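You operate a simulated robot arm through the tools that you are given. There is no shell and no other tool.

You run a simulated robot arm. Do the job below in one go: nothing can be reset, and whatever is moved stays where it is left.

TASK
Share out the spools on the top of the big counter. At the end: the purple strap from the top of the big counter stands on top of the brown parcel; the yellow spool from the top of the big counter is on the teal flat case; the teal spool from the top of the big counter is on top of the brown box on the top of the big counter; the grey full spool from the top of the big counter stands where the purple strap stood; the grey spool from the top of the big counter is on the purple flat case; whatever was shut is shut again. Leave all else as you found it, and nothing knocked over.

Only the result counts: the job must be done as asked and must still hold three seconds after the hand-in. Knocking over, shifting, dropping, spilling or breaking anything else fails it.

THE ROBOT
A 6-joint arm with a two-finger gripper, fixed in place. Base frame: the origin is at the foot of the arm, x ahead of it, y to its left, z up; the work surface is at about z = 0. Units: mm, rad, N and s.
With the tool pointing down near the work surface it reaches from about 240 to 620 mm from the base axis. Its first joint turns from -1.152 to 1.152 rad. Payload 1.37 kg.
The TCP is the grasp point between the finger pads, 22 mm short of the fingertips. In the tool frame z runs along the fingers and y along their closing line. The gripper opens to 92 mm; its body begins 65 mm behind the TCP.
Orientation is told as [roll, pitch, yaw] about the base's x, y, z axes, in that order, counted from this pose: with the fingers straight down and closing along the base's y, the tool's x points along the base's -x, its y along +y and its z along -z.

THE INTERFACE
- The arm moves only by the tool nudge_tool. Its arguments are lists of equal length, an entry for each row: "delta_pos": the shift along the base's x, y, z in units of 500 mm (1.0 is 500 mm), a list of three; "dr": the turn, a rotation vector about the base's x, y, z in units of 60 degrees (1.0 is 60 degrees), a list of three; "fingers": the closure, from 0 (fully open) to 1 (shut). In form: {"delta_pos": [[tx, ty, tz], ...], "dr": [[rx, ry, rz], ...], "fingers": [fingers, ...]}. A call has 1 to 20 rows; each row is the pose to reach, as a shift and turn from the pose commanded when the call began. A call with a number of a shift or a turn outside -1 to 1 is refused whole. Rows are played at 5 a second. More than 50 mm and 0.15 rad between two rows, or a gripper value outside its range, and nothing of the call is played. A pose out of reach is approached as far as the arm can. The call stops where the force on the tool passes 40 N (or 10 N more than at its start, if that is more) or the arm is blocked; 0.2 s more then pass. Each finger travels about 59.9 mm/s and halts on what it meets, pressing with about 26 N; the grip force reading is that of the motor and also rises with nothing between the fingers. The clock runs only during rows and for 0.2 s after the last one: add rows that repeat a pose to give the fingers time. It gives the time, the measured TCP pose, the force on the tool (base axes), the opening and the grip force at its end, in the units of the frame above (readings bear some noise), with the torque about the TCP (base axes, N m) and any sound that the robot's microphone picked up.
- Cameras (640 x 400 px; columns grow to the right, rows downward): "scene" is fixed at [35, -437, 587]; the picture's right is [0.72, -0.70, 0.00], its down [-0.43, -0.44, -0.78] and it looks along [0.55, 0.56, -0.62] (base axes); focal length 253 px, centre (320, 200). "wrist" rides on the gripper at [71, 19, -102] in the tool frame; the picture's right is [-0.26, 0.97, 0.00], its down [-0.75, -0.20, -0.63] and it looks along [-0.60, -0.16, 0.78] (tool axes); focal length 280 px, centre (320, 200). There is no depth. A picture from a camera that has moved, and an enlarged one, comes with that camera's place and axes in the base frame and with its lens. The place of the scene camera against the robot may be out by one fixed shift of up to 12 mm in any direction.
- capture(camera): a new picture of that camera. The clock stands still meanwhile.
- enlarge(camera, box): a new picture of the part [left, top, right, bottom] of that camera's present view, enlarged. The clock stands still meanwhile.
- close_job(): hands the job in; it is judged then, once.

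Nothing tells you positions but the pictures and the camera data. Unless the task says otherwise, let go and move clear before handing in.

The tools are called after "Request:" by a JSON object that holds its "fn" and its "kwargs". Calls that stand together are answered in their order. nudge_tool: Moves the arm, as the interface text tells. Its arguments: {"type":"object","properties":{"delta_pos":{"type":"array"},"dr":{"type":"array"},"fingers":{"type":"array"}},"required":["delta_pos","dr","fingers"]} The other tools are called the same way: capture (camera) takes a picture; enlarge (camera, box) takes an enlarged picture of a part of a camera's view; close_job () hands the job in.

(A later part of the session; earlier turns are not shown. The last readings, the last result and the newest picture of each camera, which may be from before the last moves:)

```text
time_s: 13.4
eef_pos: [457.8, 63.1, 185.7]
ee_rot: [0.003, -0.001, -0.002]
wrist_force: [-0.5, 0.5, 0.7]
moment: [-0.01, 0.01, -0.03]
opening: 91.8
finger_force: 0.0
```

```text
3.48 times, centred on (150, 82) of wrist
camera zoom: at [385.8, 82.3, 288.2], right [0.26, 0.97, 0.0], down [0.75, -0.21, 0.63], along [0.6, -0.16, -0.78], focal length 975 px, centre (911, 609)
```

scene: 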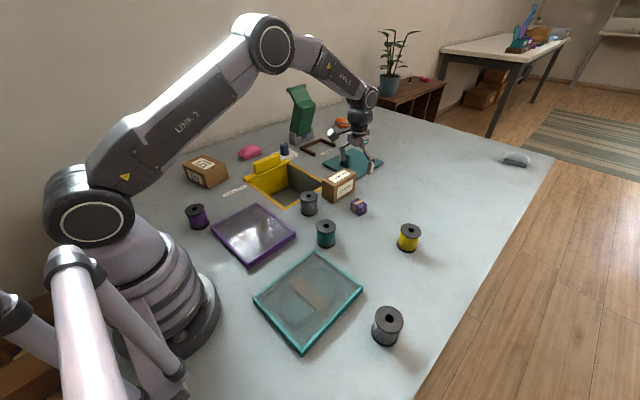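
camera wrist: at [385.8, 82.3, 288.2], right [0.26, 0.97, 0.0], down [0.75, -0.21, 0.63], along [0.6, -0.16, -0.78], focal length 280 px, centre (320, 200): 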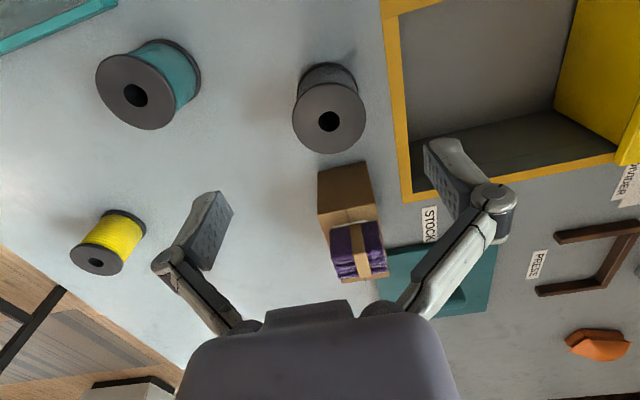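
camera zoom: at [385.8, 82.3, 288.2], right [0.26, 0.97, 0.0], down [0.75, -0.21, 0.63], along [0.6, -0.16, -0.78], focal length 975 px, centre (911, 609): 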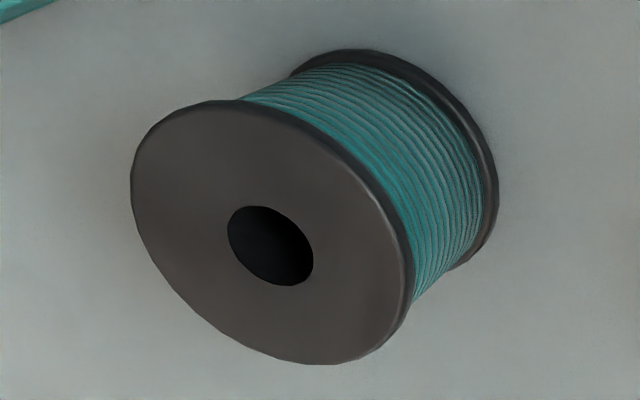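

Far grey spool is at about (478, 65). To tell which grey spool is the "full" one, I'll compare flange and winding widths of all spools at high zoom.

Request:
{"fn": "enlarge", "kwargs": {"camera": "scene", "box": [296, 186, 324, 220]}}

Request:
{"fn": "enlarge", "kwargs": {"camera": "scene", "box": [312, 216, 342, 252]}}

Request:
{"fn": "enlarge", "kwargs": {"camera": "scene", "box": [366, 300, 410, 350]}}

Request:
{"fn": "enlarge", "kwargs": {"camera": "scene", "box": [180, 198, 216, 236]}}

Request:
{"fn": "enlarge", "kwargs": {"camera": "scene", "box": [392, 218, 426, 256]}}

```text
11.76 times, centred on (310, 203) of scene
camera zoom: at [35.0, -437.0, 587.0], right [0.72, -0.7, 0.0], down [-0.43, -0.44, -0.78], along [0.55, 0.56, -0.62], focal length 2980 px, centre (438, 165)
```

zoom: 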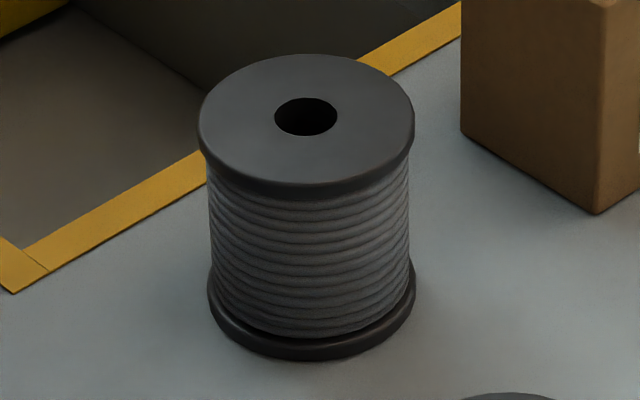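

```text
11.11 times, centred on (327, 234) of scene
camera zoom: at [35.0, -437.0, 587.0], right [0.72, -0.7, 0.0], down [-0.43, -0.44, -0.78], along [0.55, 0.56, -0.62], focal length 2815 px, centre (242, -178)
```

zoom: 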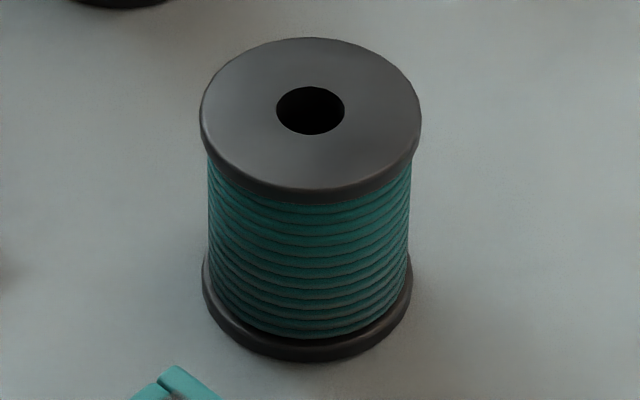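

```text
8.00 times, centred on (388, 325) of scene
camera zoom: at [35.0, -437.0, 587.0], right [0.72, -0.7, 0.0], down [-0.43, -0.44, -0.78], along [0.55, 0.56, -0.62], focal length 2027 px, centre (-224, -800)
```

zoom: 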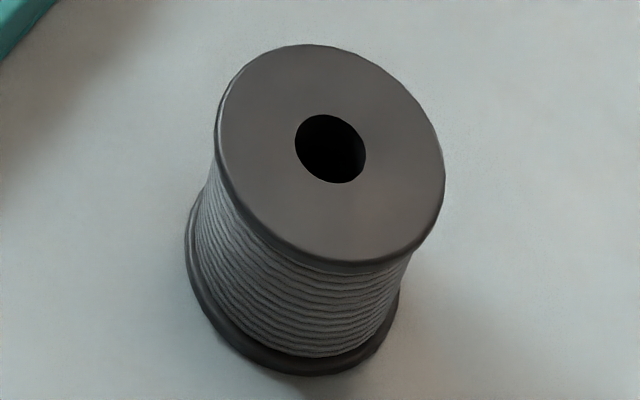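

```text
10.53 times, centred on (198, 217) of scene
camera zoom: at [35.0, -437.0, 587.0], right [0.72, -0.7, 0.0], down [-0.43, -0.44, -0.78], along [0.55, 0.56, -0.62], focal length 2667 px, centre (1604, 21)
```

zoom: 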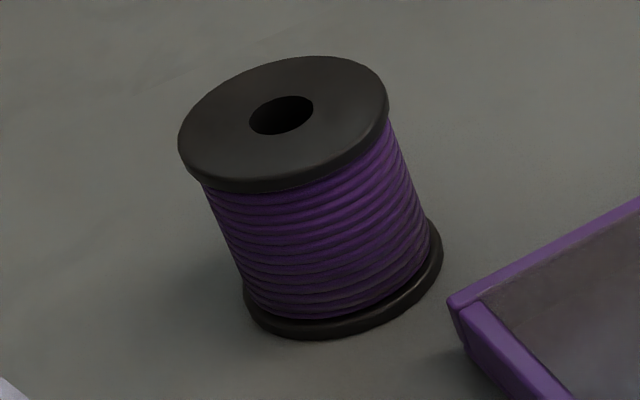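

```text
10.53 times, centred on (409, 237) of scene
camera zoom: at [35.0, -437.0, 587.0], right [0.72, -0.7, 0.0], down [-0.43, -0.44, -0.78], along [0.55, 0.56, -0.62], focal length 2667 px, centre (-617, -190)
```

zoom: 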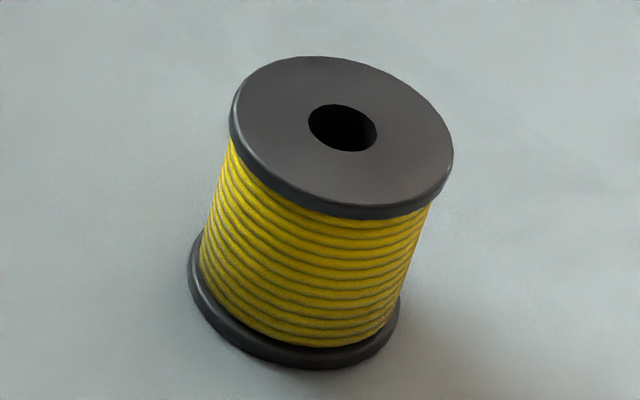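

All spools share the same proportions by eye, though the far grey one measures slightly larger (≈61 vs 58 mm). I'll measure by grip: come down around the far grey spool at (478, 65), close, and lift to weigh it.

Request:
{"fn": "nudge_tool", "kwargs": {"delta_pos": [[0.04, 0.004, 0], [0.04, 0.004, -0.08], [0.04, 0.004, -0.15], [0.04, 0.004, -0.15]], "dr": [[0, 0, 0], [0, 0, 0], [0, 0, 0], [0, 0, 0]], "fingers": [0, 0, 0, 0]}}

Request:
{"fn": "capture", "kwargs": {"camera": "wrist"}}

Request:
{"fn": "enlarge", "kwargs": {"camera": "scene", "box": [270, 130, 370, 230]}}

```text
time_s: 14.4
eef_pos: [476.0, 64.5, 109.3]
ee_rot: [0.0, -0.001, 0.0]
wrist_force: [1.1, -0.7, 0.4]
moment: [-0.02, 0.02, -0.03]
opening: 92.0
finger_force: 0.1
```

```text
taken
camera wrist: at [404.3, 84.3, 211.7], right [0.26, 0.97, 0.0], down [0.75, -0.21, 0.62], along [0.6, -0.16, -0.78], focal length 280 px, centre (320, 200)
```

wrist: 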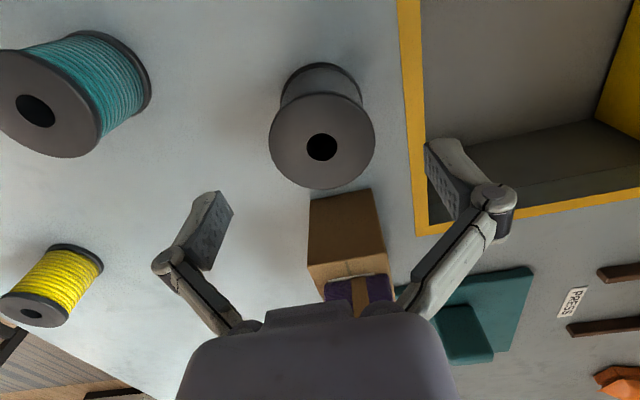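

```text
4.00 times, centred on (320, 180) of scene
camera zoom: at [35.0, -437.0, 587.0], right [0.72, -0.7, 0.0], down [-0.43, -0.44, -0.78], along [0.55, 0.56, -0.62], focal length 1013 px, centre (320, 280)
```

zoom: 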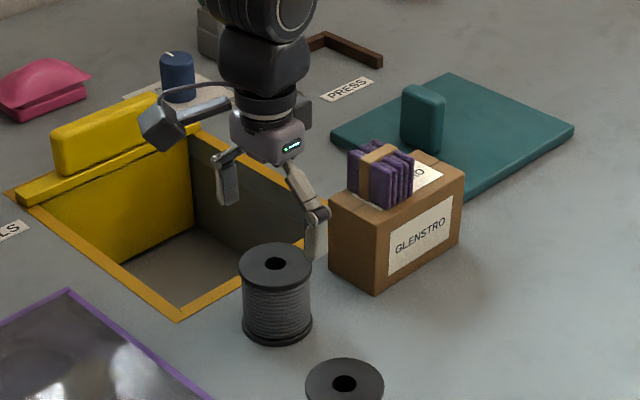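

Centred on the spool (476, 66). Descending to mid-height and closing.

Request:
{"fn": "nudge_tool", "kwargs": {"delta_pos": [[0, 0.002, -0.08], [0, 0.002, -0.15], [0, 0.002, -0.15], [0, 0.002, -0.15], [0, 0.002, -0.15], [0, 0.002, -0.15]], "dr": [[0, 0, 0], [0, 0, 0], [0, 0, 0], [0, 0, 0], [0, 0, 0], [0, 0, 0]], "fingers": [0, 0, 0.3, 0.5, 0.5, 0.5]}}

Request:
{"fn": "capture", "kwargs": {"camera": "wrist"}}

```text
time_s: 15.8
eef_pos: [475.3, 65.5, 35.3]
ee_rot: [0.001, 0.001, 0.0]
wrist_force: [0.4, -1.6, 1.0]
moment: [-0.08, -0.04, 0.01]
opening: 59.0
finger_force: 26.0
```

```text
taken
camera wrist: at [404.2, 84.9, 138.3], right [0.26, 0.97, 0.0], down [0.75, -0.21, 0.63], along [0.6, -0.16, -0.78], focal length 280 px, centre (320, 200)
```

wrist: 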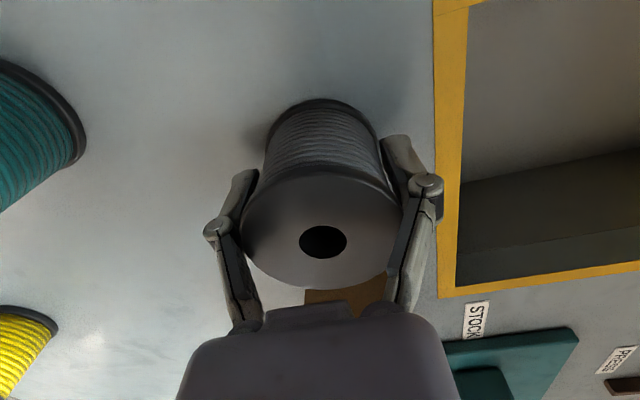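

Grip width 59.0 mm on the far grey spool. I'll lift it a bit and take weight readings.

Request:
{"fn": "nudge_tool", "kwargs": {"delta_pos": [[0, 0, 0.04], [0, 0, 0.1], [0, 0, 0.14], [0, 0, 0.14], [0, 0, 0.14], [0, 0, 0.14]], "dr": [[0, 0, 0], [0, 0, 0], [0, 0, 0], [0, 0, 0], [0, 0, 0], [0, 0, 0]], "fingers": [0.5, 0.5, 0.5, 0.5, 0.5, 0.5]}}

Request:
{"fn": "nudge_tool", "kwargs": {"delta_pos": [[0, 0, 0]], "dr": [[0, 0, 0]], "fingers": [0.5]}}

Request:
{"fn": "nudge_tool", "kwargs": {"delta_pos": [[0, 0, 0]], "dr": [[0, 0, 0]], "fingers": [0.5]}}

Request:
{"fn": "nudge_tool", "kwargs": {"delta_pos": [[0, 0, 0]], "dr": [[0, 0, 0]], "fingers": [0.5]}}

Request:
{"fn": "capture", "kwargs": {"camera": "wrist"}}

Request:
{"fn": "capture", "kwargs": {"camera": "scene"}}

```text
time_s: 17.2
eef_pos: [476.6, 67.5, 104.8]
ee_rot: [0.001, 0.0, 0.0]
wrist_force: [-0.1, -0.1, -1.2]
moment: [0.0, 0.01, -0.02]
opening: 59.2
finger_force: 25.3
```

```text
time_s: 17.6
eef_pos: [475.7, 67.6, 104.0]
ee_rot: [0.001, 0.0, 0.0]
wrist_force: [0.3, -0.3, -1.6]
moment: [0.01, -0.01, 0.02]
opening: 59.4
finger_force: 25.8
```

```text
time_s: 18.0
eef_pos: [476.6, 68.0, 106.1]
ee_rot: [0.002, 0.0, 0.0]
wrist_force: [0.2, 0.1, -0.9]
moment: [0.0, 0.0, 0.01]
opening: 59.3
finger_force: 25.5
```

```text
time_s: 18.4
eef_pos: [476.5, 67.7, 104.9]
ee_rot: [0.001, -0.001, 0.001]
wrist_force: [0.5, -0.8, -1.5]
moment: [-0.01, -0.01, 0.01]
opening: 59.3
finger_force: 26.1
```

```text
taken
camera wrist: at [404.9, 87.0, 207.7], right [0.26, 0.97, 0.0], down [0.75, -0.21, 0.62], along [0.6, -0.16, -0.78], focal length 280 px, centre (320, 200)
```

wrist: 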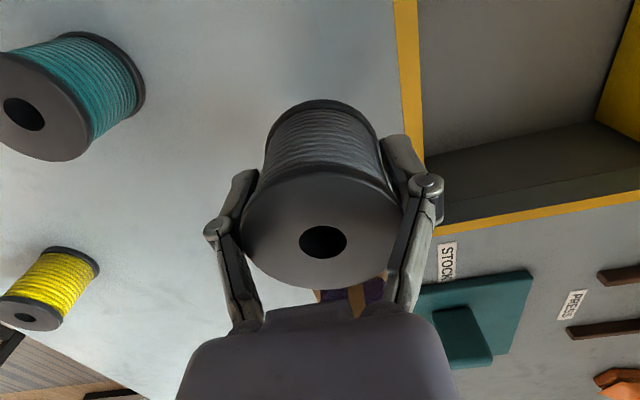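

```text
taken
```

scene: 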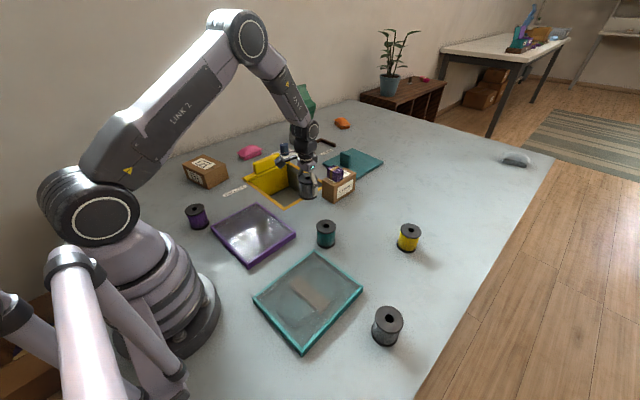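

Weight is about 1.3 N with a 59.3 mm grip. I'll set it back exactly where it stood and then measure the other spools for comparison.

Request:
{"fn": "nudge_tool", "kwargs": {"delta_pos": [[0, 0, -0.06], [0, 0, -0.12], [0, 0, -0.136], [0, 0, -0.1385], [0, 0, -0.1385], [0, 0, -0.1385], [0, 0, -0.1385], [0, 0, -0.08], [0, 0, 0.0], [0, 0, 0.06]], "dr": [[0, 0, 0], [0, 0, 0], [0, 0, 0], [0, 0, 0], [0, 0, 0], [0, 0, 0], [0, 0, 0], [0, 0, 0], [0, 0, 0], [0, 0, 0]], "fingers": [0.5, 0.5, 0.5, 0.5, 0.2, 0, 0, 0, 0, 0]}}

Request:
{"fn": "capture", "kwargs": {"camera": "wrist"}}

```text
time_s: 20.6
eef_pos: [476.4, 65.7, 134.3]
ee_rot: [0.002, 0.001, -0.001]
wrist_force: [0.2, -0.4, 0.7]
moment: [-0.01, 0.0, 0.01]
opening: 92.1
finger_force: 0.0
```

```text
taken
camera wrist: at [404.7, 84.6, 237.2], right [0.26, 0.97, 0.0], down [0.75, -0.21, 0.62], along [0.6, -0.16, -0.78], focal length 280 px, centre (320, 200)
```

wrist: 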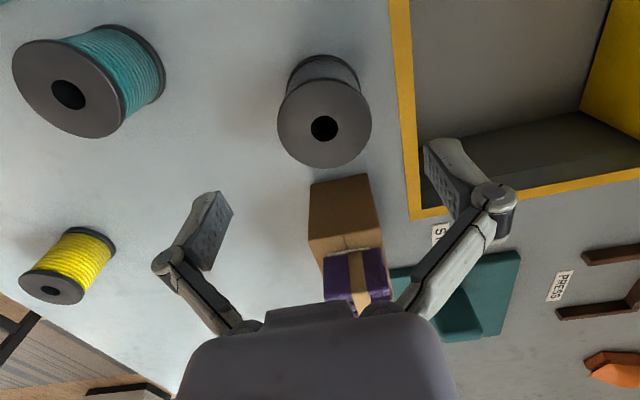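

Spool is back upright. Now over to the near grey spool around (318, -357) for a view.

Request:
{"fn": "nudge_tool", "kwargs": {"delta_pos": [[0, -0.02, 0.07], [-0.03, -0.1, 0.1], [-0.07, -0.18, 0.1], [-0.11, -0.26, 0.1], [-0.15, -0.34, 0.1], [-0.19, -0.42, 0.1], [-0.23, -0.5, 0.1], [-0.27, -0.58, 0.1], [-0.31, -0.66, 0.1], [-0.34, -0.74, 0.1], [-0.36, -0.82, 0.1], [-0.36, -0.84, 0.1]], "dr": [[0, 0, 0], [0, 0, 0], [0, 0, 0], [0, 0, 0], [0, 0, 0], [0, 0, 0], [0, 0, 0], [0, 0, 0], [0, 0, 0], [0, 0, 0], [0, 0, 0], [0, 0, 0]], "fingers": [0, 0, 0, 0, 0, 0, 0, 0, 0, 0, 0, 0]}}

Request:
{"fn": "capture", "kwargs": {"camera": "wrist"}}

```text
time_s: 23.2
eef_pos: [294.6, -354.1, 181.2]
ee_rot: [0.001, 0.001, 0.0]
wrist_force: [-0.2, 0.2, -0.5]
moment: [0.04, 0.02, -0.01]
opening: 92.0
finger_force: 0.1
```

```text
taken
camera wrist: at [223.0, -335.2, 285.4], right [0.26, 0.97, 0.0], down [0.75, -0.21, 0.62], along [0.6, -0.16, -0.78], focal length 280 px, centre (320, 200)
```

wrist: 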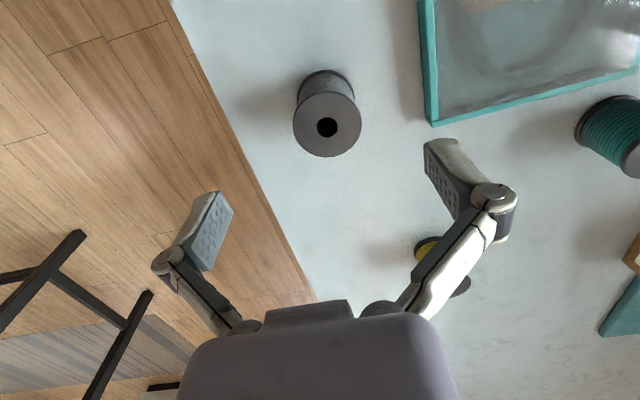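

Request:
{"fn": "enlarge", "kwargs": {"camera": "wrist", "box": [280, 60, 380, 170]}}

```text
3.64 times, centred on (330, 115) of wrist
camera zoom: at [223.0, -335.2, 285.4], right [0.26, 0.97, 0.0], down [0.75, -0.21, 0.62], along [0.6, -0.16, -0.78], focal length 1020 px, centre (284, 509)
```

zoom: 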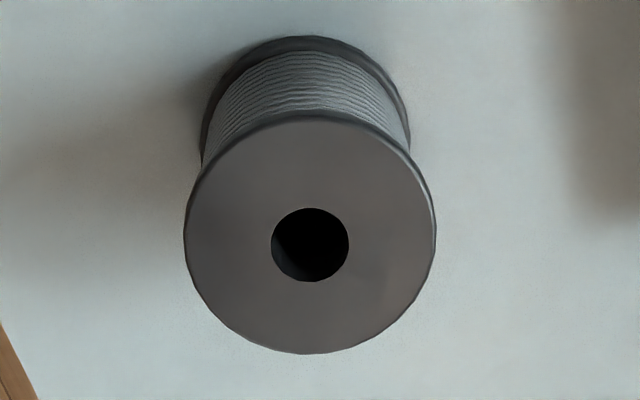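

Near grey is at (318, -354.5), flange about 57 mm – smaller than the far grey. I'll come down on it, grip and weigh it too.

Request:
{"fn": "nudge_tool", "kwargs": {"delta_pos": [[0.046, -0.001, -0.06], [0.046, -0.001, -0.14], [0.046, -0.001, -0.22], [0.046, -0.001, -0.293], [0.046, -0.001, -0.293], [0.046, -0.001, -0.293], [0.046, -0.001, -0.293], [0.046, -0.001, -0.293], [0.046, -0.001, -0.293]], "dr": [[0, 0, 0], [0, 0, 0], [0, 0, 0], [0, 0, 0], [0, 0, 0], [0, 0, 0], [0, 0, 0], [0, 0, 0], [0, 0, 0]], "fingers": [0, 0, 0, 0, 0, 0.3, 0.5, 0.5, 0.5]}}

Request:
{"fn": "capture", "kwargs": {"camera": "wrist"}}

```text
time_s: 25.2
eef_pos: [318.1, -354.1, 37.7]
ee_rot: [0.001, 0.0, 0.0]
wrist_force: [-0.3, 0.6, 3.3]
moment: [0.01, 0.0, -0.02]
opening: 56.3
finger_force: 25.8
```

```text
taken
camera wrist: at [246.7, -333.9, 140.2], right [0.26, 0.97, 0.0], down [0.75, -0.21, 0.63], along [0.6, -0.16, -0.78], focal length 280 px, centre (320, 200)
```

wrist: 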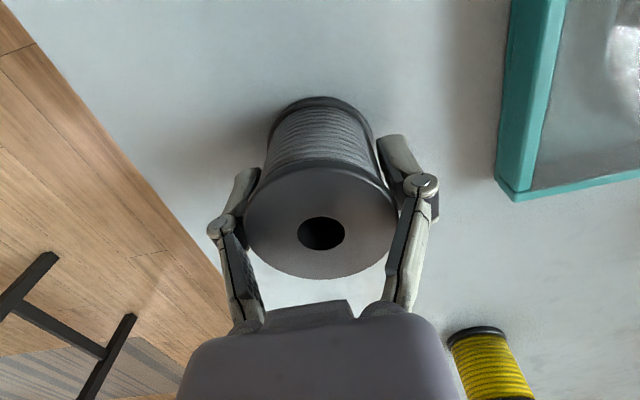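

Grip width 56.3 mm here against 59.3 mm for the far grey. Now lift to weigh.

Request:
{"fn": "nudge_tool", "kwargs": {"delta_pos": [[0, 0, 0.04], [0, 0, 0.1], [0, 0, 0.14], [0, 0, 0.14], [0, 0, 0.14], [0, 0, 0.14]], "dr": [[0, 0, 0], [0, 0, 0], [0, 0, 0], [0, 0, 0], [0, 0, 0], [0, 0, 0]], "fingers": [0.5, 0.5, 0.5, 0.5, 0.5, 0.5]}}

Request:
{"fn": "nudge_tool", "kwargs": {"delta_pos": [[0, 0, 0]], "dr": [[0, 0, 0]], "fingers": [0.5]}}

Request:
{"fn": "nudge_tool", "kwargs": {"delta_pos": [[0, 0, 0]], "dr": [[0, 0, 0]], "fingers": [0.5]}}

Request:
{"fn": "nudge_tool", "kwargs": {"delta_pos": [[0, 0, 0]], "dr": [[0, 0, 0]], "fingers": [0.5]}}

Request:
{"fn": "nudge_tool", "kwargs": {"delta_pos": [[0, 0, 0]], "dr": [[0, 0, 0]], "fingers": [0.5]}}

Request:
{"fn": "capture", "kwargs": {"camera": "wrist"}}

```text
time_s: 26.6
eef_pos: [318.3, -353.1, 108.4]
ee_rot: [0.001, -0.001, 0.001]
wrist_force: [-0.4, -0.5, -0.4]
moment: [0.02, 0.0, 0.01]
opening: 56.5
finger_force: 26.6
```

```text
time_s: 27.0
eef_pos: [317.7, -352.6, 108.1]
ee_rot: [0.002, 0.0, -0.001]
wrist_force: [0.1, -0.3, -0.7]
moment: [-0.02, 0.02, -0.02]
opening: 56.5
finger_force: 25.4
```

```text
time_s: 27.4
eef_pos: [318.0, -354.5, 107.6]
ee_rot: [0.003, -0.001, 0.0]
wrist_force: [0.4, -0.7, -1.4]
moment: [0.01, -0.01, -0.02]
opening: 56.6
finger_force: 25.9
```

```text
time_s: 27.8
eef_pos: [317.8, -354.5, 106.5]
ee_rot: [0.003, 0.0, -0.001]
wrist_force: [-0.2, 0.0, -0.9]
moment: [0.02, 0.03, 0.04]
opening: 56.4
finger_force: 25.9
```

```text
time_s: 28.2
eef_pos: [317.9, -354.3, 108.0]
ee_rot: [0.002, 0.002, -0.001]
wrist_force: [-0.3, -0.1, -1.8]
moment: [-0.02, -0.02, 0.01]
opening: 56.3
finger_force: 26.2
```

```text
taken
camera wrist: at [246.6, -334.8, 210.5], right [0.26, 0.97, 0.0], down [0.75, -0.21, 0.62], along [0.6, -0.16, -0.78], focal length 280 px, centre (320, 200)
```

wrist: 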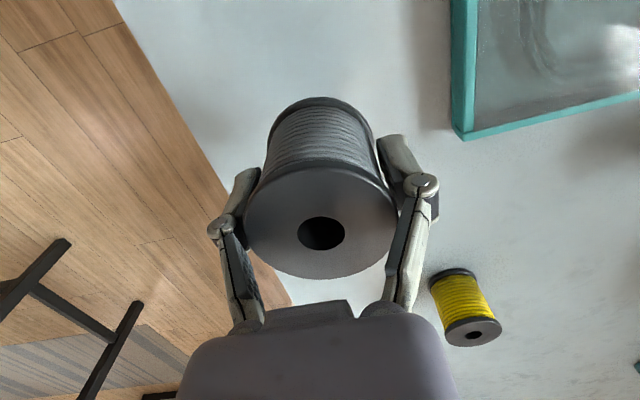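

Request:
{"fn": "enlarge", "kwargs": {"camera": "wrist", "box": [240, 85, 400, 285]}}

Request:
{"fn": "enlarge", "kwargs": {"camera": "scene", "box": [355, 230, 435, 340]}}

Request:
{"fn": "enlarge", "kwargs": {"camera": "wrist", "box": [260, 90, 390, 180]}}

```text
2.00 times, centred on (320, 185) of wrist
camera zoom: at [246.6, -334.8, 210.5], right [0.26, 0.97, 0.0], down [0.75, -0.21, 0.62], along [0.6, -0.16, -0.78], focal length 561 px, centre (320, 230)
```

zoom: 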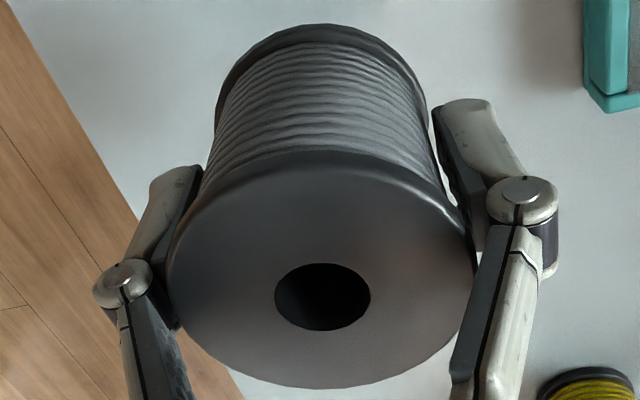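

```text
3.64 times, centred on (395, 285) of scene
camera zoom: at [35.0, -437.0, 587.0], right [0.72, -0.7, 0.0], down [-0.43, -0.44, -0.78], along [0.55, 0.56, -0.62], focal length 921 px, centre (47, -109)
```

zoom: 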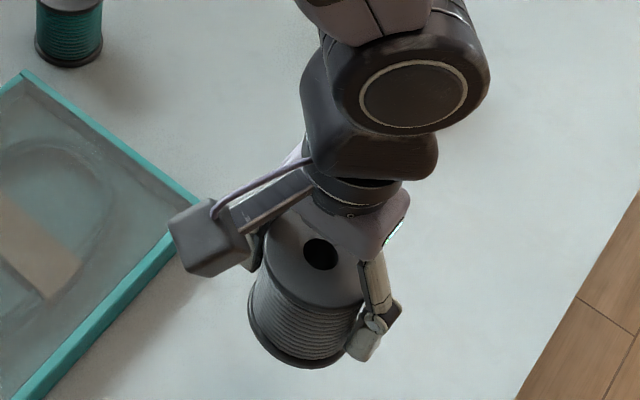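

```text
4.44 times, centred on (325, 135) of wrist
camera zoom: at [246.6, -334.8, 210.5], right [0.26, 0.97, 0.0], down [0.75, -0.21, 0.62], along [0.6, -0.16, -0.78], focal length 1246 px, centre (298, 489)
```

zoom: 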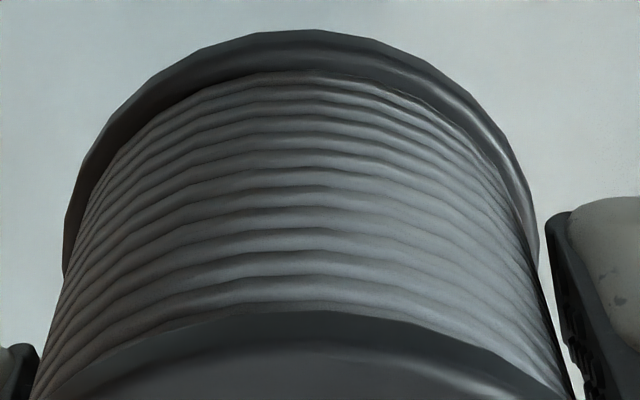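

Near grey: grip 56.4 mm, about 1.0 N; far grey 59.3 mm, about 1.3 N. I'll put the near grey back where it stood and use the teal and yellow spools as references when I move them.

Request:
{"fn": "nudge_tool", "kwargs": {"delta_pos": [[0, 0, -0.06], [0, 0, -0.12], [0, 0, -0.136], [0, 0, -0.139], [0, 0, -0.139], [0, 0, -0.139], [0, 0, -0.139], [0, 0, -0.08], [0, 0, 0.0], [0, 0, 0.08], [0, 0, 0.16]], "dr": [[0, 0, 0], [0, 0, 0], [0, 0, 0], [0, 0, 0], [0, 0, 0], [0, 0, 0], [0, 0, 0], [0, 0, 0], [0, 0, 0], [0, 0, 0], [0, 0, 0]], "fingers": [0.5, 0.5, 0.5, 0.5, 0.2, 0, 0, 0, 0, 0, 0]}}

Request:
{"fn": "capture", "kwargs": {"camera": "wrist"}}

```text
time_s: 30.6
eef_pos: [319.8, -353.1, 187.7]
ee_rot: [0.002, 0.0, 0.0]
wrist_force: [-0.8, -0.1, -0.5]
moment: [-0.03, 0.01, 0.01]
opening: 92.1
finger_force: 0.1
```

```text
taken
camera wrist: at [246.9, -334.5, 290.8], right [0.26, 0.97, 0.0], down [0.75, -0.21, 0.62], along [0.6, -0.16, -0.78], focal length 280 px, centre (320, 200)
```

wrist: 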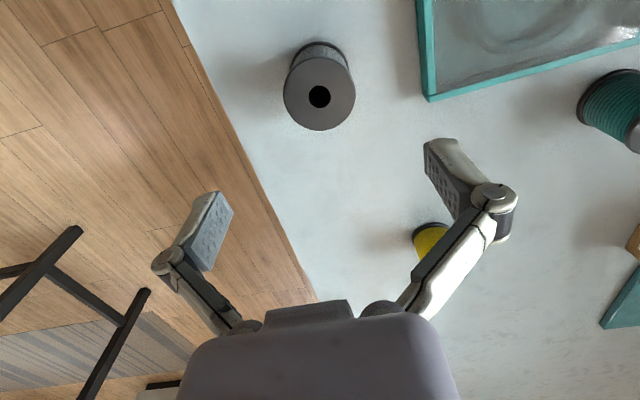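

Near grey is back standing. Now to the teal spool at about (419, -75).

Request:
{"fn": "nudge_tool", "kwargs": {"delta_pos": [[0.03, 0.09, 0], [0.06, 0.18, 0], [0.09, 0.27, 0], [0.12, 0.36, 0], [0.15, 0.45, 0], [0.17, 0.53, 0], [0.175, 0.558, 0]], "dr": [[0, 0, 0], [0, 0, 0], [0, 0, 0], [0, 0, 0], [0, 0, 0], [0, 0, 0], [0, 0, 0]], "fingers": [0, 0, 0, 0, 0, 0, 0]}}

Request:
{"fn": "enlarge", "kwargs": {"camera": "wrist", "box": [260, 40, 400, 170]}}

Request:
{"fn": "capture", "kwargs": {"camera": "wrist"}}

```text
time_s: 32.2
eef_pos: [406.0, -74.7, 189.4]
ee_rot: [0.002, 0.001, 0.0]
wrist_force: [-0.9, 0.0, 0.7]
moment: [0.01, 0.03, 0.0]
opening: 92.0
finger_force: 0.0
```

```text
3.08 times, centred on (330, 105) of wrist
camera zoom: at [334.2, -55.0, 291.9], right [0.26, 0.96, 0.0], down [0.75, -0.21, 0.63], along [0.6, -0.16, -0.78], focal length 863 px, centre (289, 492)
```

zoom: 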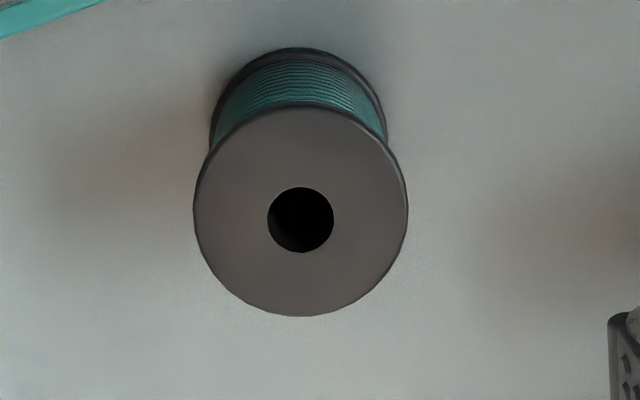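

```text
taken
camera wrist: at [334.2, -55.0, 291.9], right [0.26, 0.96, 0.0], down [0.75, -0.21, 0.63], along [0.6, -0.16, -0.78], focal length 280 px, centre (320, 200)
```

wrist: 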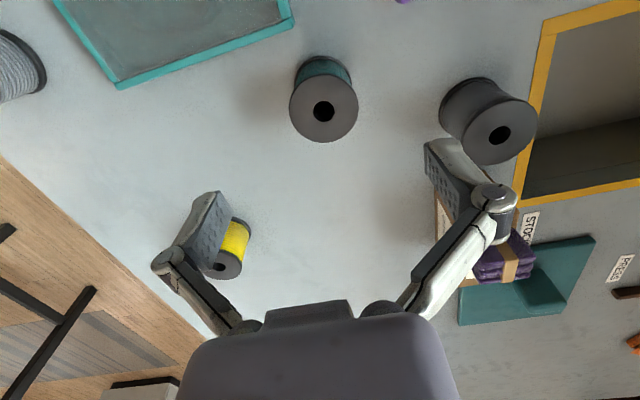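

Teal is at (418, -74) with a flange of ≈57 mm, the same as the near grey; the far grey is the odd larger one. I'll grip the teal spool.

Request:
{"fn": "nudge_tool", "kwargs": {"delta_pos": [[0.0245, 0.001, -0.06], [0.0245, 0.001, -0.14], [0.0245, 0.001, -0.22], [0.0245, 0.001, -0.305], [0.0245, 0.001, -0.305], [0.0245, 0.001, -0.305], [0.0245, 0.001, -0.305], [0.0245, 0.001, -0.305], [0.0245, 0.001, -0.305]], "dr": [[0, 0, 0], [0, 0, 0], [0, 0, 0], [0, 0, 0], [0, 0, 0], [0, 0, 0], [0, 0, 0], [0, 0, 0], [0, 0, 0]], "fingers": [0, 0, 0, 0, 0, 0.3, 0.5, 0.5, 0.5]}}

Request:
{"fn": "capture", "kwargs": {"camera": "wrist"}}

```text
time_s: 34.2
eef_pos: [416.3, -74.1, 32.4]
ee_rot: [0.0, -0.001, -0.001]
wrist_force: [-0.2, -0.1, 0.4]
moment: [0.03, 0.0, -0.02]
opening: 57.0
finger_force: 26.4
```

```text
taken
camera wrist: at [345.7, -55.2, 135.8], right [0.26, 0.97, 0.0], down [0.75, -0.21, 0.63], along [0.6, -0.16, -0.78], focal length 280 px, centre (320, 200)
```

wrist: 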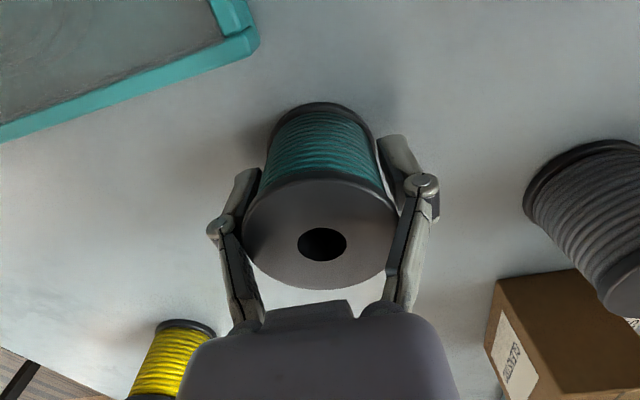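

Teal grips at 57.0 mm. Lifting and weighing, then I'll carry it toward the L21 box.

Request:
{"fn": "nudge_tool", "kwargs": {"delta_pos": [[0, 0, 0.04], [0, 0, 0.12], [0, 0, 0.2], [0, 0, 0.28], [0, 0, 0.34], [0, 0, 0.34], [0, 0, 0.34]], "dr": [[0, 0, 0], [0, 0, 0], [0, 0, 0], [0, 0, 0], [0, 0, 0], [0, 0, 0], [0, 0, 0]], "fingers": [0.5, 0.5, 0.5, 0.5, 0.5, 0.5, 0.5]}}

Request:
{"fn": "nudge_tool", "kwargs": {"delta_pos": [[0, 0, 0]], "dr": [[0, 0, 0]], "fingers": [0.5]}}

Request:
{"fn": "nudge_tool", "kwargs": {"delta_pos": [[0, 0, 0]], "dr": [[0, 0, 0]], "fingers": [0.5]}}

Request:
{"fn": "nudge_tool", "kwargs": {"delta_pos": [[0, 0, 0]], "dr": [[0, 0, 0]], "fingers": [0.5]}}

Request:
{"fn": "capture", "kwargs": {"camera": "wrist"}}

```text
time_s: 35.8
eef_pos: [418.4, -74.0, 205.3]
ee_rot: [0.002, 0.001, 0.002]
wrist_force: [-0.6, 1.1, -0.9]
moment: [0.0, -0.01, -0.02]
opening: 56.8
finger_force: 26.5
```

```text
time_s: 36.2
eef_pos: [418.0, -73.7, 204.9]
ee_rot: [0.003, 0.0, -0.001]
wrist_force: [0.5, 0.0, -0.7]
moment: [0.0, -0.01, 0.0]
opening: 56.9
finger_force: 25.7
```

```text
time_s: 36.6
eef_pos: [418.3, -74.5, 203.7]
ee_rot: [0.002, -0.001, 0.0]
wrist_force: [1.3, -0.1, -1.1]
moment: [-0.01, 0.0, -0.02]
opening: 56.9
finger_force: 26.2
```

```text
time_s: 37.0
eef_pos: [417.4, -73.2, 204.8]
ee_rot: [0.003, 0.0, -0.001]
wrist_force: [0.7, 0.7, -0.3]
moment: [0.01, 0.0, 0.03]
opening: 56.8
finger_force: 25.8
```

```text
taken
camera wrist: at [346.3, -54.6, 307.7], right [0.26, 0.97, 0.0], down [0.75, -0.21, 0.62], along [0.6, -0.16, -0.78], focal length 280 px, centre (320, 200)
```

wrist: 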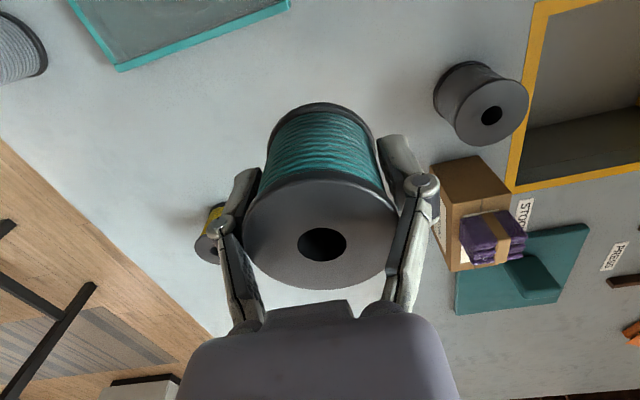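

Teal weighs ≈0.8 N. I'll carry it high across toward the L21 box, stopping short for a clear view of the box's top.

Request:
{"fn": "nudge_tool", "kwargs": {"delta_pos": [[0, 0.07, 0.04], [-0.02, 0.15, 0.08], [-0.04, 0.24, 0.11], [-0.06, 0.33, 0.11], [-0.09, 0.42, 0.11], [-0.12, 0.51, 0.11], [-0.16, 0.6, 0.11], [-0.2, 0.69, 0.11], [-0.24, 0.77, 0.11], [-0.28, 0.85, 0.11], [-0.32, 0.93, 0.11], [-0.336, 0.98, 0.11]], "dr": [[0, 0, 0], [0, 0, 0], [0, 0, 0], [0, 0, 0], [0, 0, 0], [0, 0, 0], [0, 0, 0], [0, 0, 0], [0, 0, 0], [0, 0, 0], [0, 0, 0], [0, 0, 0]], "fingers": [0.5, 0.5, 0.5, 0.5, 0.5, 0.5, 0.5, 0.5, 0.5, 0.5, 0.5, 0.5]}}

Request:
{"fn": "capture", "kwargs": {"camera": "wrist"}}

Request:
{"fn": "capture", "kwargs": {"camera": "scene"}}

```text
time_s: 39.6
eef_pos: [251.9, 415.7, 258.5]
ee_rot: [0.0, 0.0, 0.0]
wrist_force: [-0.4, 0.5, -1.0]
moment: [0.02, 0.02, 0.01]
opening: 56.7
finger_force: 25.8
```

```text
taken
camera wrist: at [179.4, 434.9, 361.6], right [0.26, 0.96, 0.0], down [0.75, -0.21, 0.62], along [0.6, -0.16, -0.78], focal length 280 px, centre (320, 200)
```

wrist: 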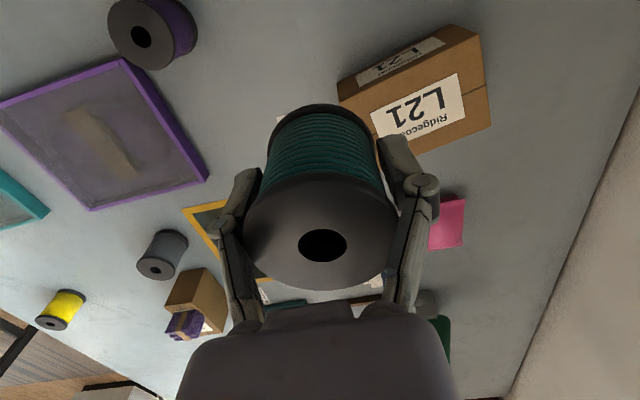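

```text
taken
```

scene: 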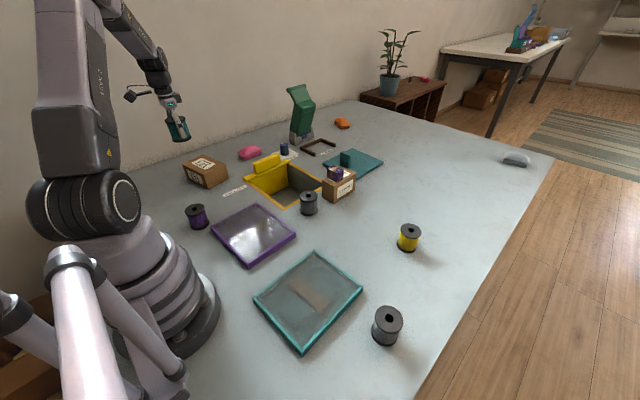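

Request:
{"fn": "enlarge", "kwargs": {"camera": "wrist", "box": [330, 15, 500, 165]}}

```text
2.67 times, centred on (415, 90) of wrist
camera zoom: at [179.4, 434.9, 361.6], right [0.26, 0.96, 0.0], down [0.75, -0.21, 0.62], along [0.6, -0.16, -0.78], focal length 748 px, centre (67, 493)
```

zoom: 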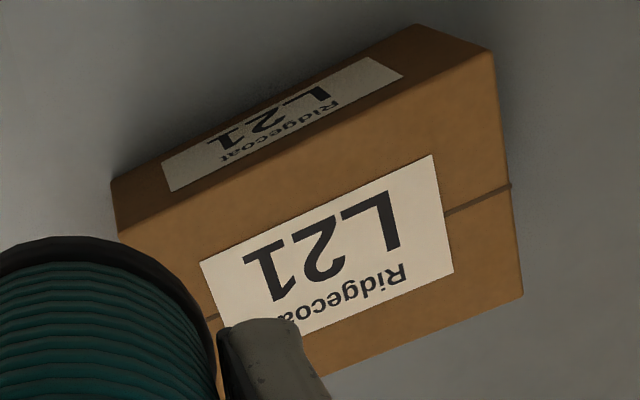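

L21's top corners are about (286,427), (258,564), (357,584), (385,448) at z≈65, so its centre is near (321, 506). I'll bring the teal spool to (320, 502) and lower it close to the top.

Request:
{"fn": "nudge_tool", "kwargs": {"delta_pos": [[0.05, 0.06, -0.04], [0.1, 0.12, -0.08], [0.14, 0.175, -0.13], [0.14, 0.175, -0.2], [0.14, 0.175, -0.27], [0.14, 0.175, -0.3], [0.14, 0.175, -0.3]], "dr": [[0, 0, 0], [0, 0, 0], [0, 0, 0], [0, 0, 0], [0, 0, 0], [0, 0, 0], [0, 0, 0]], "fingers": [0.5, 0.5, 0.5, 0.5, 0.5, 0.5, 0.5]}}

Request:
{"fn": "capture", "kwargs": {"camera": "wrist"}}

Request:
{"fn": "enlarge", "kwargs": {"camera": "scene", "box": [160, 100, 260, 220]}}

```text
time_s: 41.2
eef_pos: [320.8, 503.1, 109.1]
ee_rot: [0.001, -0.001, -0.002]
wrist_force: [-0.3, -0.1, -0.3]
moment: [0.03, -0.02, -0.02]
opening: 56.7
finger_force: 25.9
```

```text
taken
camera wrist: at [249.1, 521.1, 212.2], right [0.26, 0.97, 0.0], down [0.75, -0.21, 0.62], along [0.6, -0.16, -0.78], focal length 280 px, centre (320, 200)
```

wrist: 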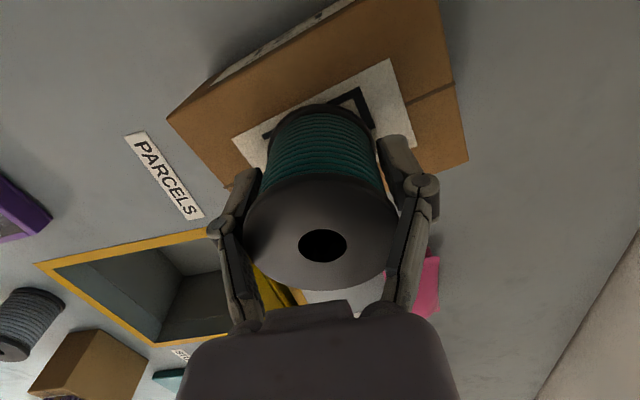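

```text
3.33 times, centred on (210, 160) of scene
camera zoom: at [35.0, -437.0, 587.0], right [0.72, -0.7, 0.0], down [-0.43, -0.44, -0.78], along [0.55, 0.56, -0.62], focal length 844 px, centre (687, 333)
```

zoom: 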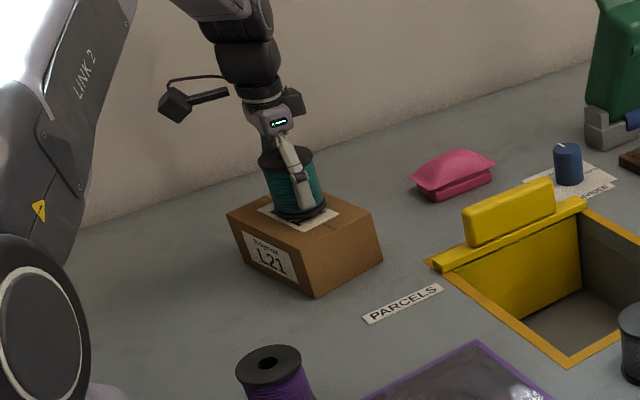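

The spool is over the box's centre with a small gap left. I'll lower in small steps and feel for contact.

Request:
{"fn": "nudge_tool", "kwargs": {"delta_pos": [[0, 0, -0.004], [0, 0, -0.008], [0, 0, -0.01]], "dr": [[0, 0, 0], [0, 0, 0], [0, 0, 0]], "fingers": [0.5, 0.5, 0.5]}}

Request:
{"fn": "nudge_tool", "kwargs": {"delta_pos": [[0, 0, -0.002], [0, 0, -0.004]], "dr": [[0, 0, 0], [0, 0, 0]], "fingers": [0.5, 0.5]}}

```text
time_s: 42.0
eef_pos: [319.7, 502.2, 105.1]
ee_rot: [0.003, -0.001, -0.001]
wrist_force: [0.1, -0.1, -1.5]
moment: [0.01, -0.02, -0.03]
opening: 56.8
finger_force: 26.2
```

```text
time_s: 42.6
eef_pos: [320.9, 502.0, 102.0]
ee_rot: [0.001, -0.001, 0.0]
wrist_force: [-0.2, -0.1, 0.4]
moment: [0.01, -0.02, 0.01]
opening: 56.9
finger_force: 26.5
```

Request:
{"fn": "nudge_tool", "kwargs": {"delta_pos": [[0, 0, -0.002], [0, 0, -0.002]], "dr": [[0, 0, 0], [0, 0, 0]], "fingers": [0.5, 0.5]}}

Request:
{"fn": "enlarge", "kwargs": {"camera": "scene", "box": [180, 140, 240, 195]}}

```text
time_s: 43.2
eef_pos: [320.9, 503.4, 103.0]
ee_rot: [0.001, -0.001, -0.001]
wrist_force: [-0.7, -3.2, 11.9]
moment: [-0.21, 0.0, -0.02]
opening: 56.8
finger_force: 26.2
```

```text
7.27 times, centred on (210, 168) of scene
camera zoom: at [35.0, -437.0, 587.0], right [0.72, -0.7, 0.0], down [-0.43, -0.44, -0.78], along [0.55, 0.56, -0.62], focal length 1842 px, centre (1120, 436)
```

zoom: 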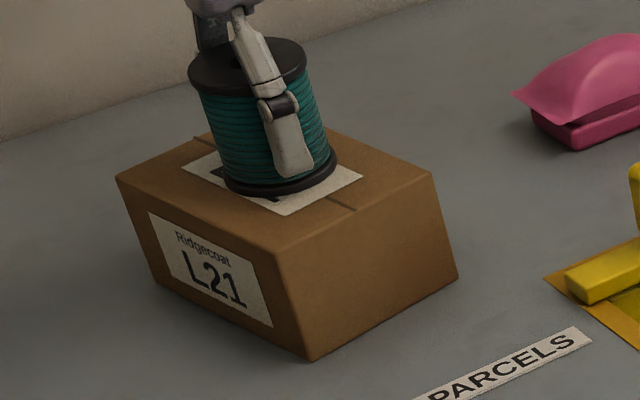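

Contact made (≈12 N). I'll ease off 1 mm, release and rise.

Request:
{"fn": "nudge_tool", "kwargs": {"delta_pos": [[0, 0, 0.002], [0, 0, 0.002], [0, 0, 0.002], [0, 0, 0.002], [0, 0, 0.02], [0, 0, 0.08], [0, 0, 0.16], [0, 0, 0.24]], "dr": [[0, 0, 0], [0, 0, 0], [0, 0, 0], [0, 0, 0], [0, 0, 0], [0, 0, 0], [0, 0, 0], [0, 0, 0]], "fingers": [0.45, 0.2, 0, 0, 0, 0, 0, 0]}}

Request:
{"fn": "capture", "kwargs": {"camera": "wrist"}}

Request:
{"fn": "enlarge", "kwargs": {"camera": "scene", "box": [160, 100, 260, 220]}}

```text
time_s: 45.0
eef_pos: [320.1, 501.3, 221.9]
ee_rot: [-0.001, 0.001, 0.0]
wrist_force: [0.1, -0.3, 0.4]
moment: [0.0, 0.0, 0.0]
opening: 92.2
finger_force: 0.1
```

```text
taken
camera wrist: at [248.5, 520.3, 324.2], right [0.26, 0.97, 0.0], down [0.75, -0.2, 0.62], along [0.6, -0.16, -0.78], focal length 280 px, centre (320, 200)
```

wrist: 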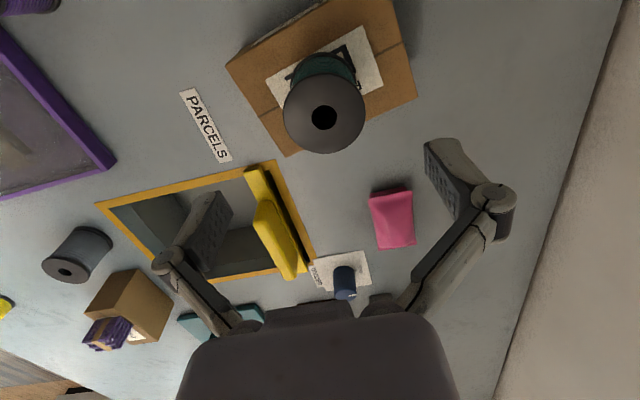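

```text
3.33 times, centred on (210, 160) of scene
camera zoom: at [35.0, -437.0, 587.0], right [0.72, -0.7, 0.0], down [-0.43, -0.44, -0.78], along [0.55, 0.56, -0.62], focal length 844 px, centre (687, 333)
```

zoom: 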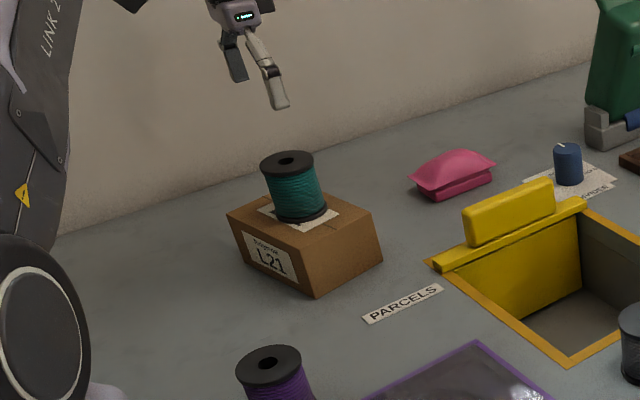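

The teal spool stands on the L21 box. Now I'll travel across to the yellow spool at about (580, -253).

Request:
{"fn": "nudge_tool", "kwargs": {"delta_pos": [[0.03, -0.09, 0.02], [0.06, -0.18, 0.02], [0.09, -0.27, 0.02], [0.12, -0.36, 0.02], [0.15, -0.45, 0.02], [0.18, -0.54, 0.02], [0.21, -0.63, 0.02], [0.24, -0.72, 0.02], [0.28, -0.81, 0.02], [0.32, -0.9, 0.02]], "dr": [[0, 0, 0], [0, 0, 0], [0, 0, 0], [0, 0, 0], [0, 0, 0], [0, 0, 0], [0, 0, 0], [0, 0, 0], [0, 0, 0], [0, 0, 0]], "fingers": [0, 0, 0, 0, 0, 0, 0, 0, 0, 0]}}

Request:
{"fn": "nudge_tool", "kwargs": {"delta_pos": [[0.02, -0.09, 0], [0.04, -0.18, -0.01], [0.06, -0.27, -0.02], [0.08, -0.36, -0.03], [0.1, -0.45, -0.04], [0.12, -0.54, -0.05], [0.14, -0.6, -0.06]], "dr": [[0, 0, 0], [0, 0, 0], [0, 0, 0], [0, 0, 0], [0, 0, 0], [0, 0, 0], [0, 0, 0]], "fingers": [0, 0, 0, 0, 0, 0, 0]}}

Request:
{"fn": "capture", "kwargs": {"camera": "wrist"}}

```text
time_s: 47.2
eef_pos: [477.5, 51.4, 232.3]
ee_rot: [0.002, 0.0, 0.002]
wrist_force: [0.4, -0.2, 0.5]
moment: [-0.02, 0.01, 0.02]
opening: 91.9
finger_force: 0.1
```

```text
time_s: 48.8
eef_pos: [551.2, -247.9, 204.5]
ee_rot: [0.005, -0.001, 0.001]
wrist_force: [-0.4, -0.8, 0.2]
moment: [-0.02, 0.01, -0.02]
opening: 91.9
finger_force: 0.1
```

```text
taken
camera wrist: at [479.5, -228.2, 307.1], right [0.26, 0.97, 0.0], down [0.75, -0.2, 0.62], along [0.6, -0.16, -0.78], focal length 280 px, centre (320, 200)
```

wrist: 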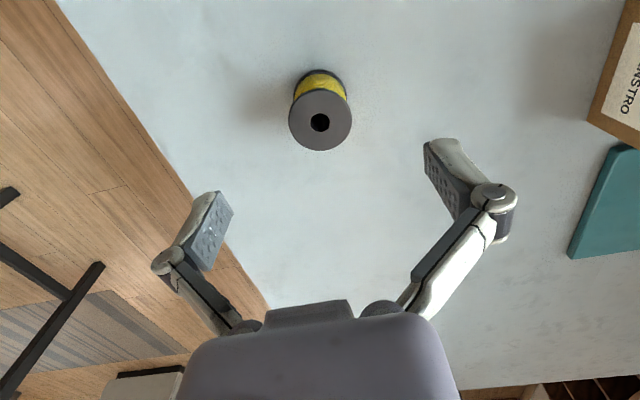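

Request:
{"fn": "enlarge", "kwargs": {"camera": "wrist", "box": [260, 50, 380, 165]}}

```text
3.48 times, centred on (320, 108) of wrist
camera zoom: at [479.5, -228.2, 307.1], right [0.26, 0.97, 0.0], down [0.75, -0.2, 0.62], along [0.6, -0.16, -0.78], focal length 975 px, centre (320, 522)
```

zoom: 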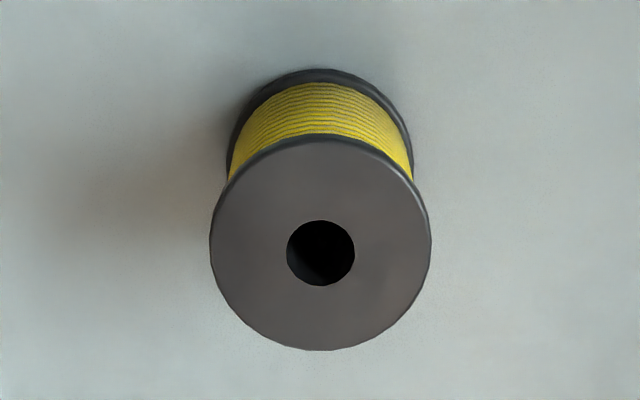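

Yellow's centre is (578, -255), flange ≈57 mm, the same as teal and near grey, so the far grey (59–61 mm and heaviest) is the odd one out and I take it as the full one. I'll line up above the yellow spool and see whether the arm reaches with the tool straight down.

Request:
{"fn": "nudge_tool", "kwargs": {"delta_pos": [[0.0564, -0.0128, -0.04], [0.0564, -0.0128, -0.12], [0.0564, -0.0128, -0.2], [0.0564, -0.0128, -0.2]], "dr": [[0, 0, 0], [0, 0, 0], [0, 0, 0], [0, 0, 0]], "fingers": [0, 0, 0, 0]}}

Request:
{"fn": "capture", "kwargs": {"camera": "wrist"}}

```text
time_s: 49.8
eef_pos: [578.3, -255.4, 101.3]
ee_rot: [0.002, -0.001, 0.0]
wrist_force: [0.3, -0.5, 0.3]
moment: [0.0, 0.01, 0.01]
opening: 92.0
finger_force: 0.0
```

```text
taken
camera wrist: at [506.9, -235.8, 204.9], right [0.26, 0.97, 0.0], down [0.75, -0.21, 0.62], along [0.6, -0.16, -0.78], focal length 280 px, centre (320, 200)
```

wrist: 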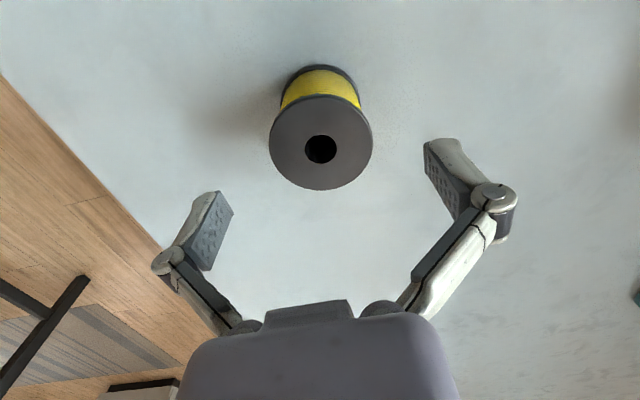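

Reached and centred. Descending and closing on the yellow spool.

Request:
{"fn": "nudge_tool", "kwargs": {"delta_pos": [[0, 0, -0.07], [0, 0, -0.133], [0, 0, -0.133], [0, 0, -0.133], [0, 0, -0.133], [0, 0, -0.133], [0, 0, -0.133]], "dr": [[0, 0, 0], [0, 0, 0], [0, 0, 0], [0, 0, 0], [0, 0, 0], [0, 0, 0], [0, 0, 0]], "fingers": [0, 0, 0, 0.3, 0.5, 0.5, 0.5]}}

Request:
{"fn": "capture", "kwargs": {"camera": "wrist"}}

```text
time_s: 51.4
eef_pos: [578.7, -254.6, 35.1]
ee_rot: [0.002, -0.001, -0.001]
wrist_force: [-0.2, -0.4, 0.4]
moment: [0.04, 0.03, 0.01]
opening: 57.1
finger_force: 25.9
```

```text
taken
camera wrist: at [506.2, -235.6, 138.4], right [0.26, 0.97, 0.0], down [0.75, -0.21, 0.63], along [0.6, -0.16, -0.78], focal length 280 px, centre (320, 200)
```

wrist: 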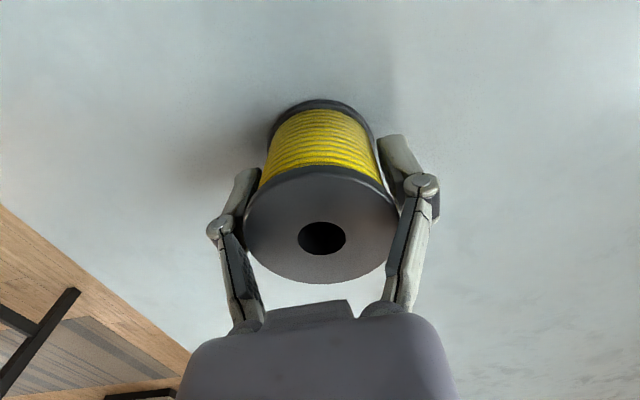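

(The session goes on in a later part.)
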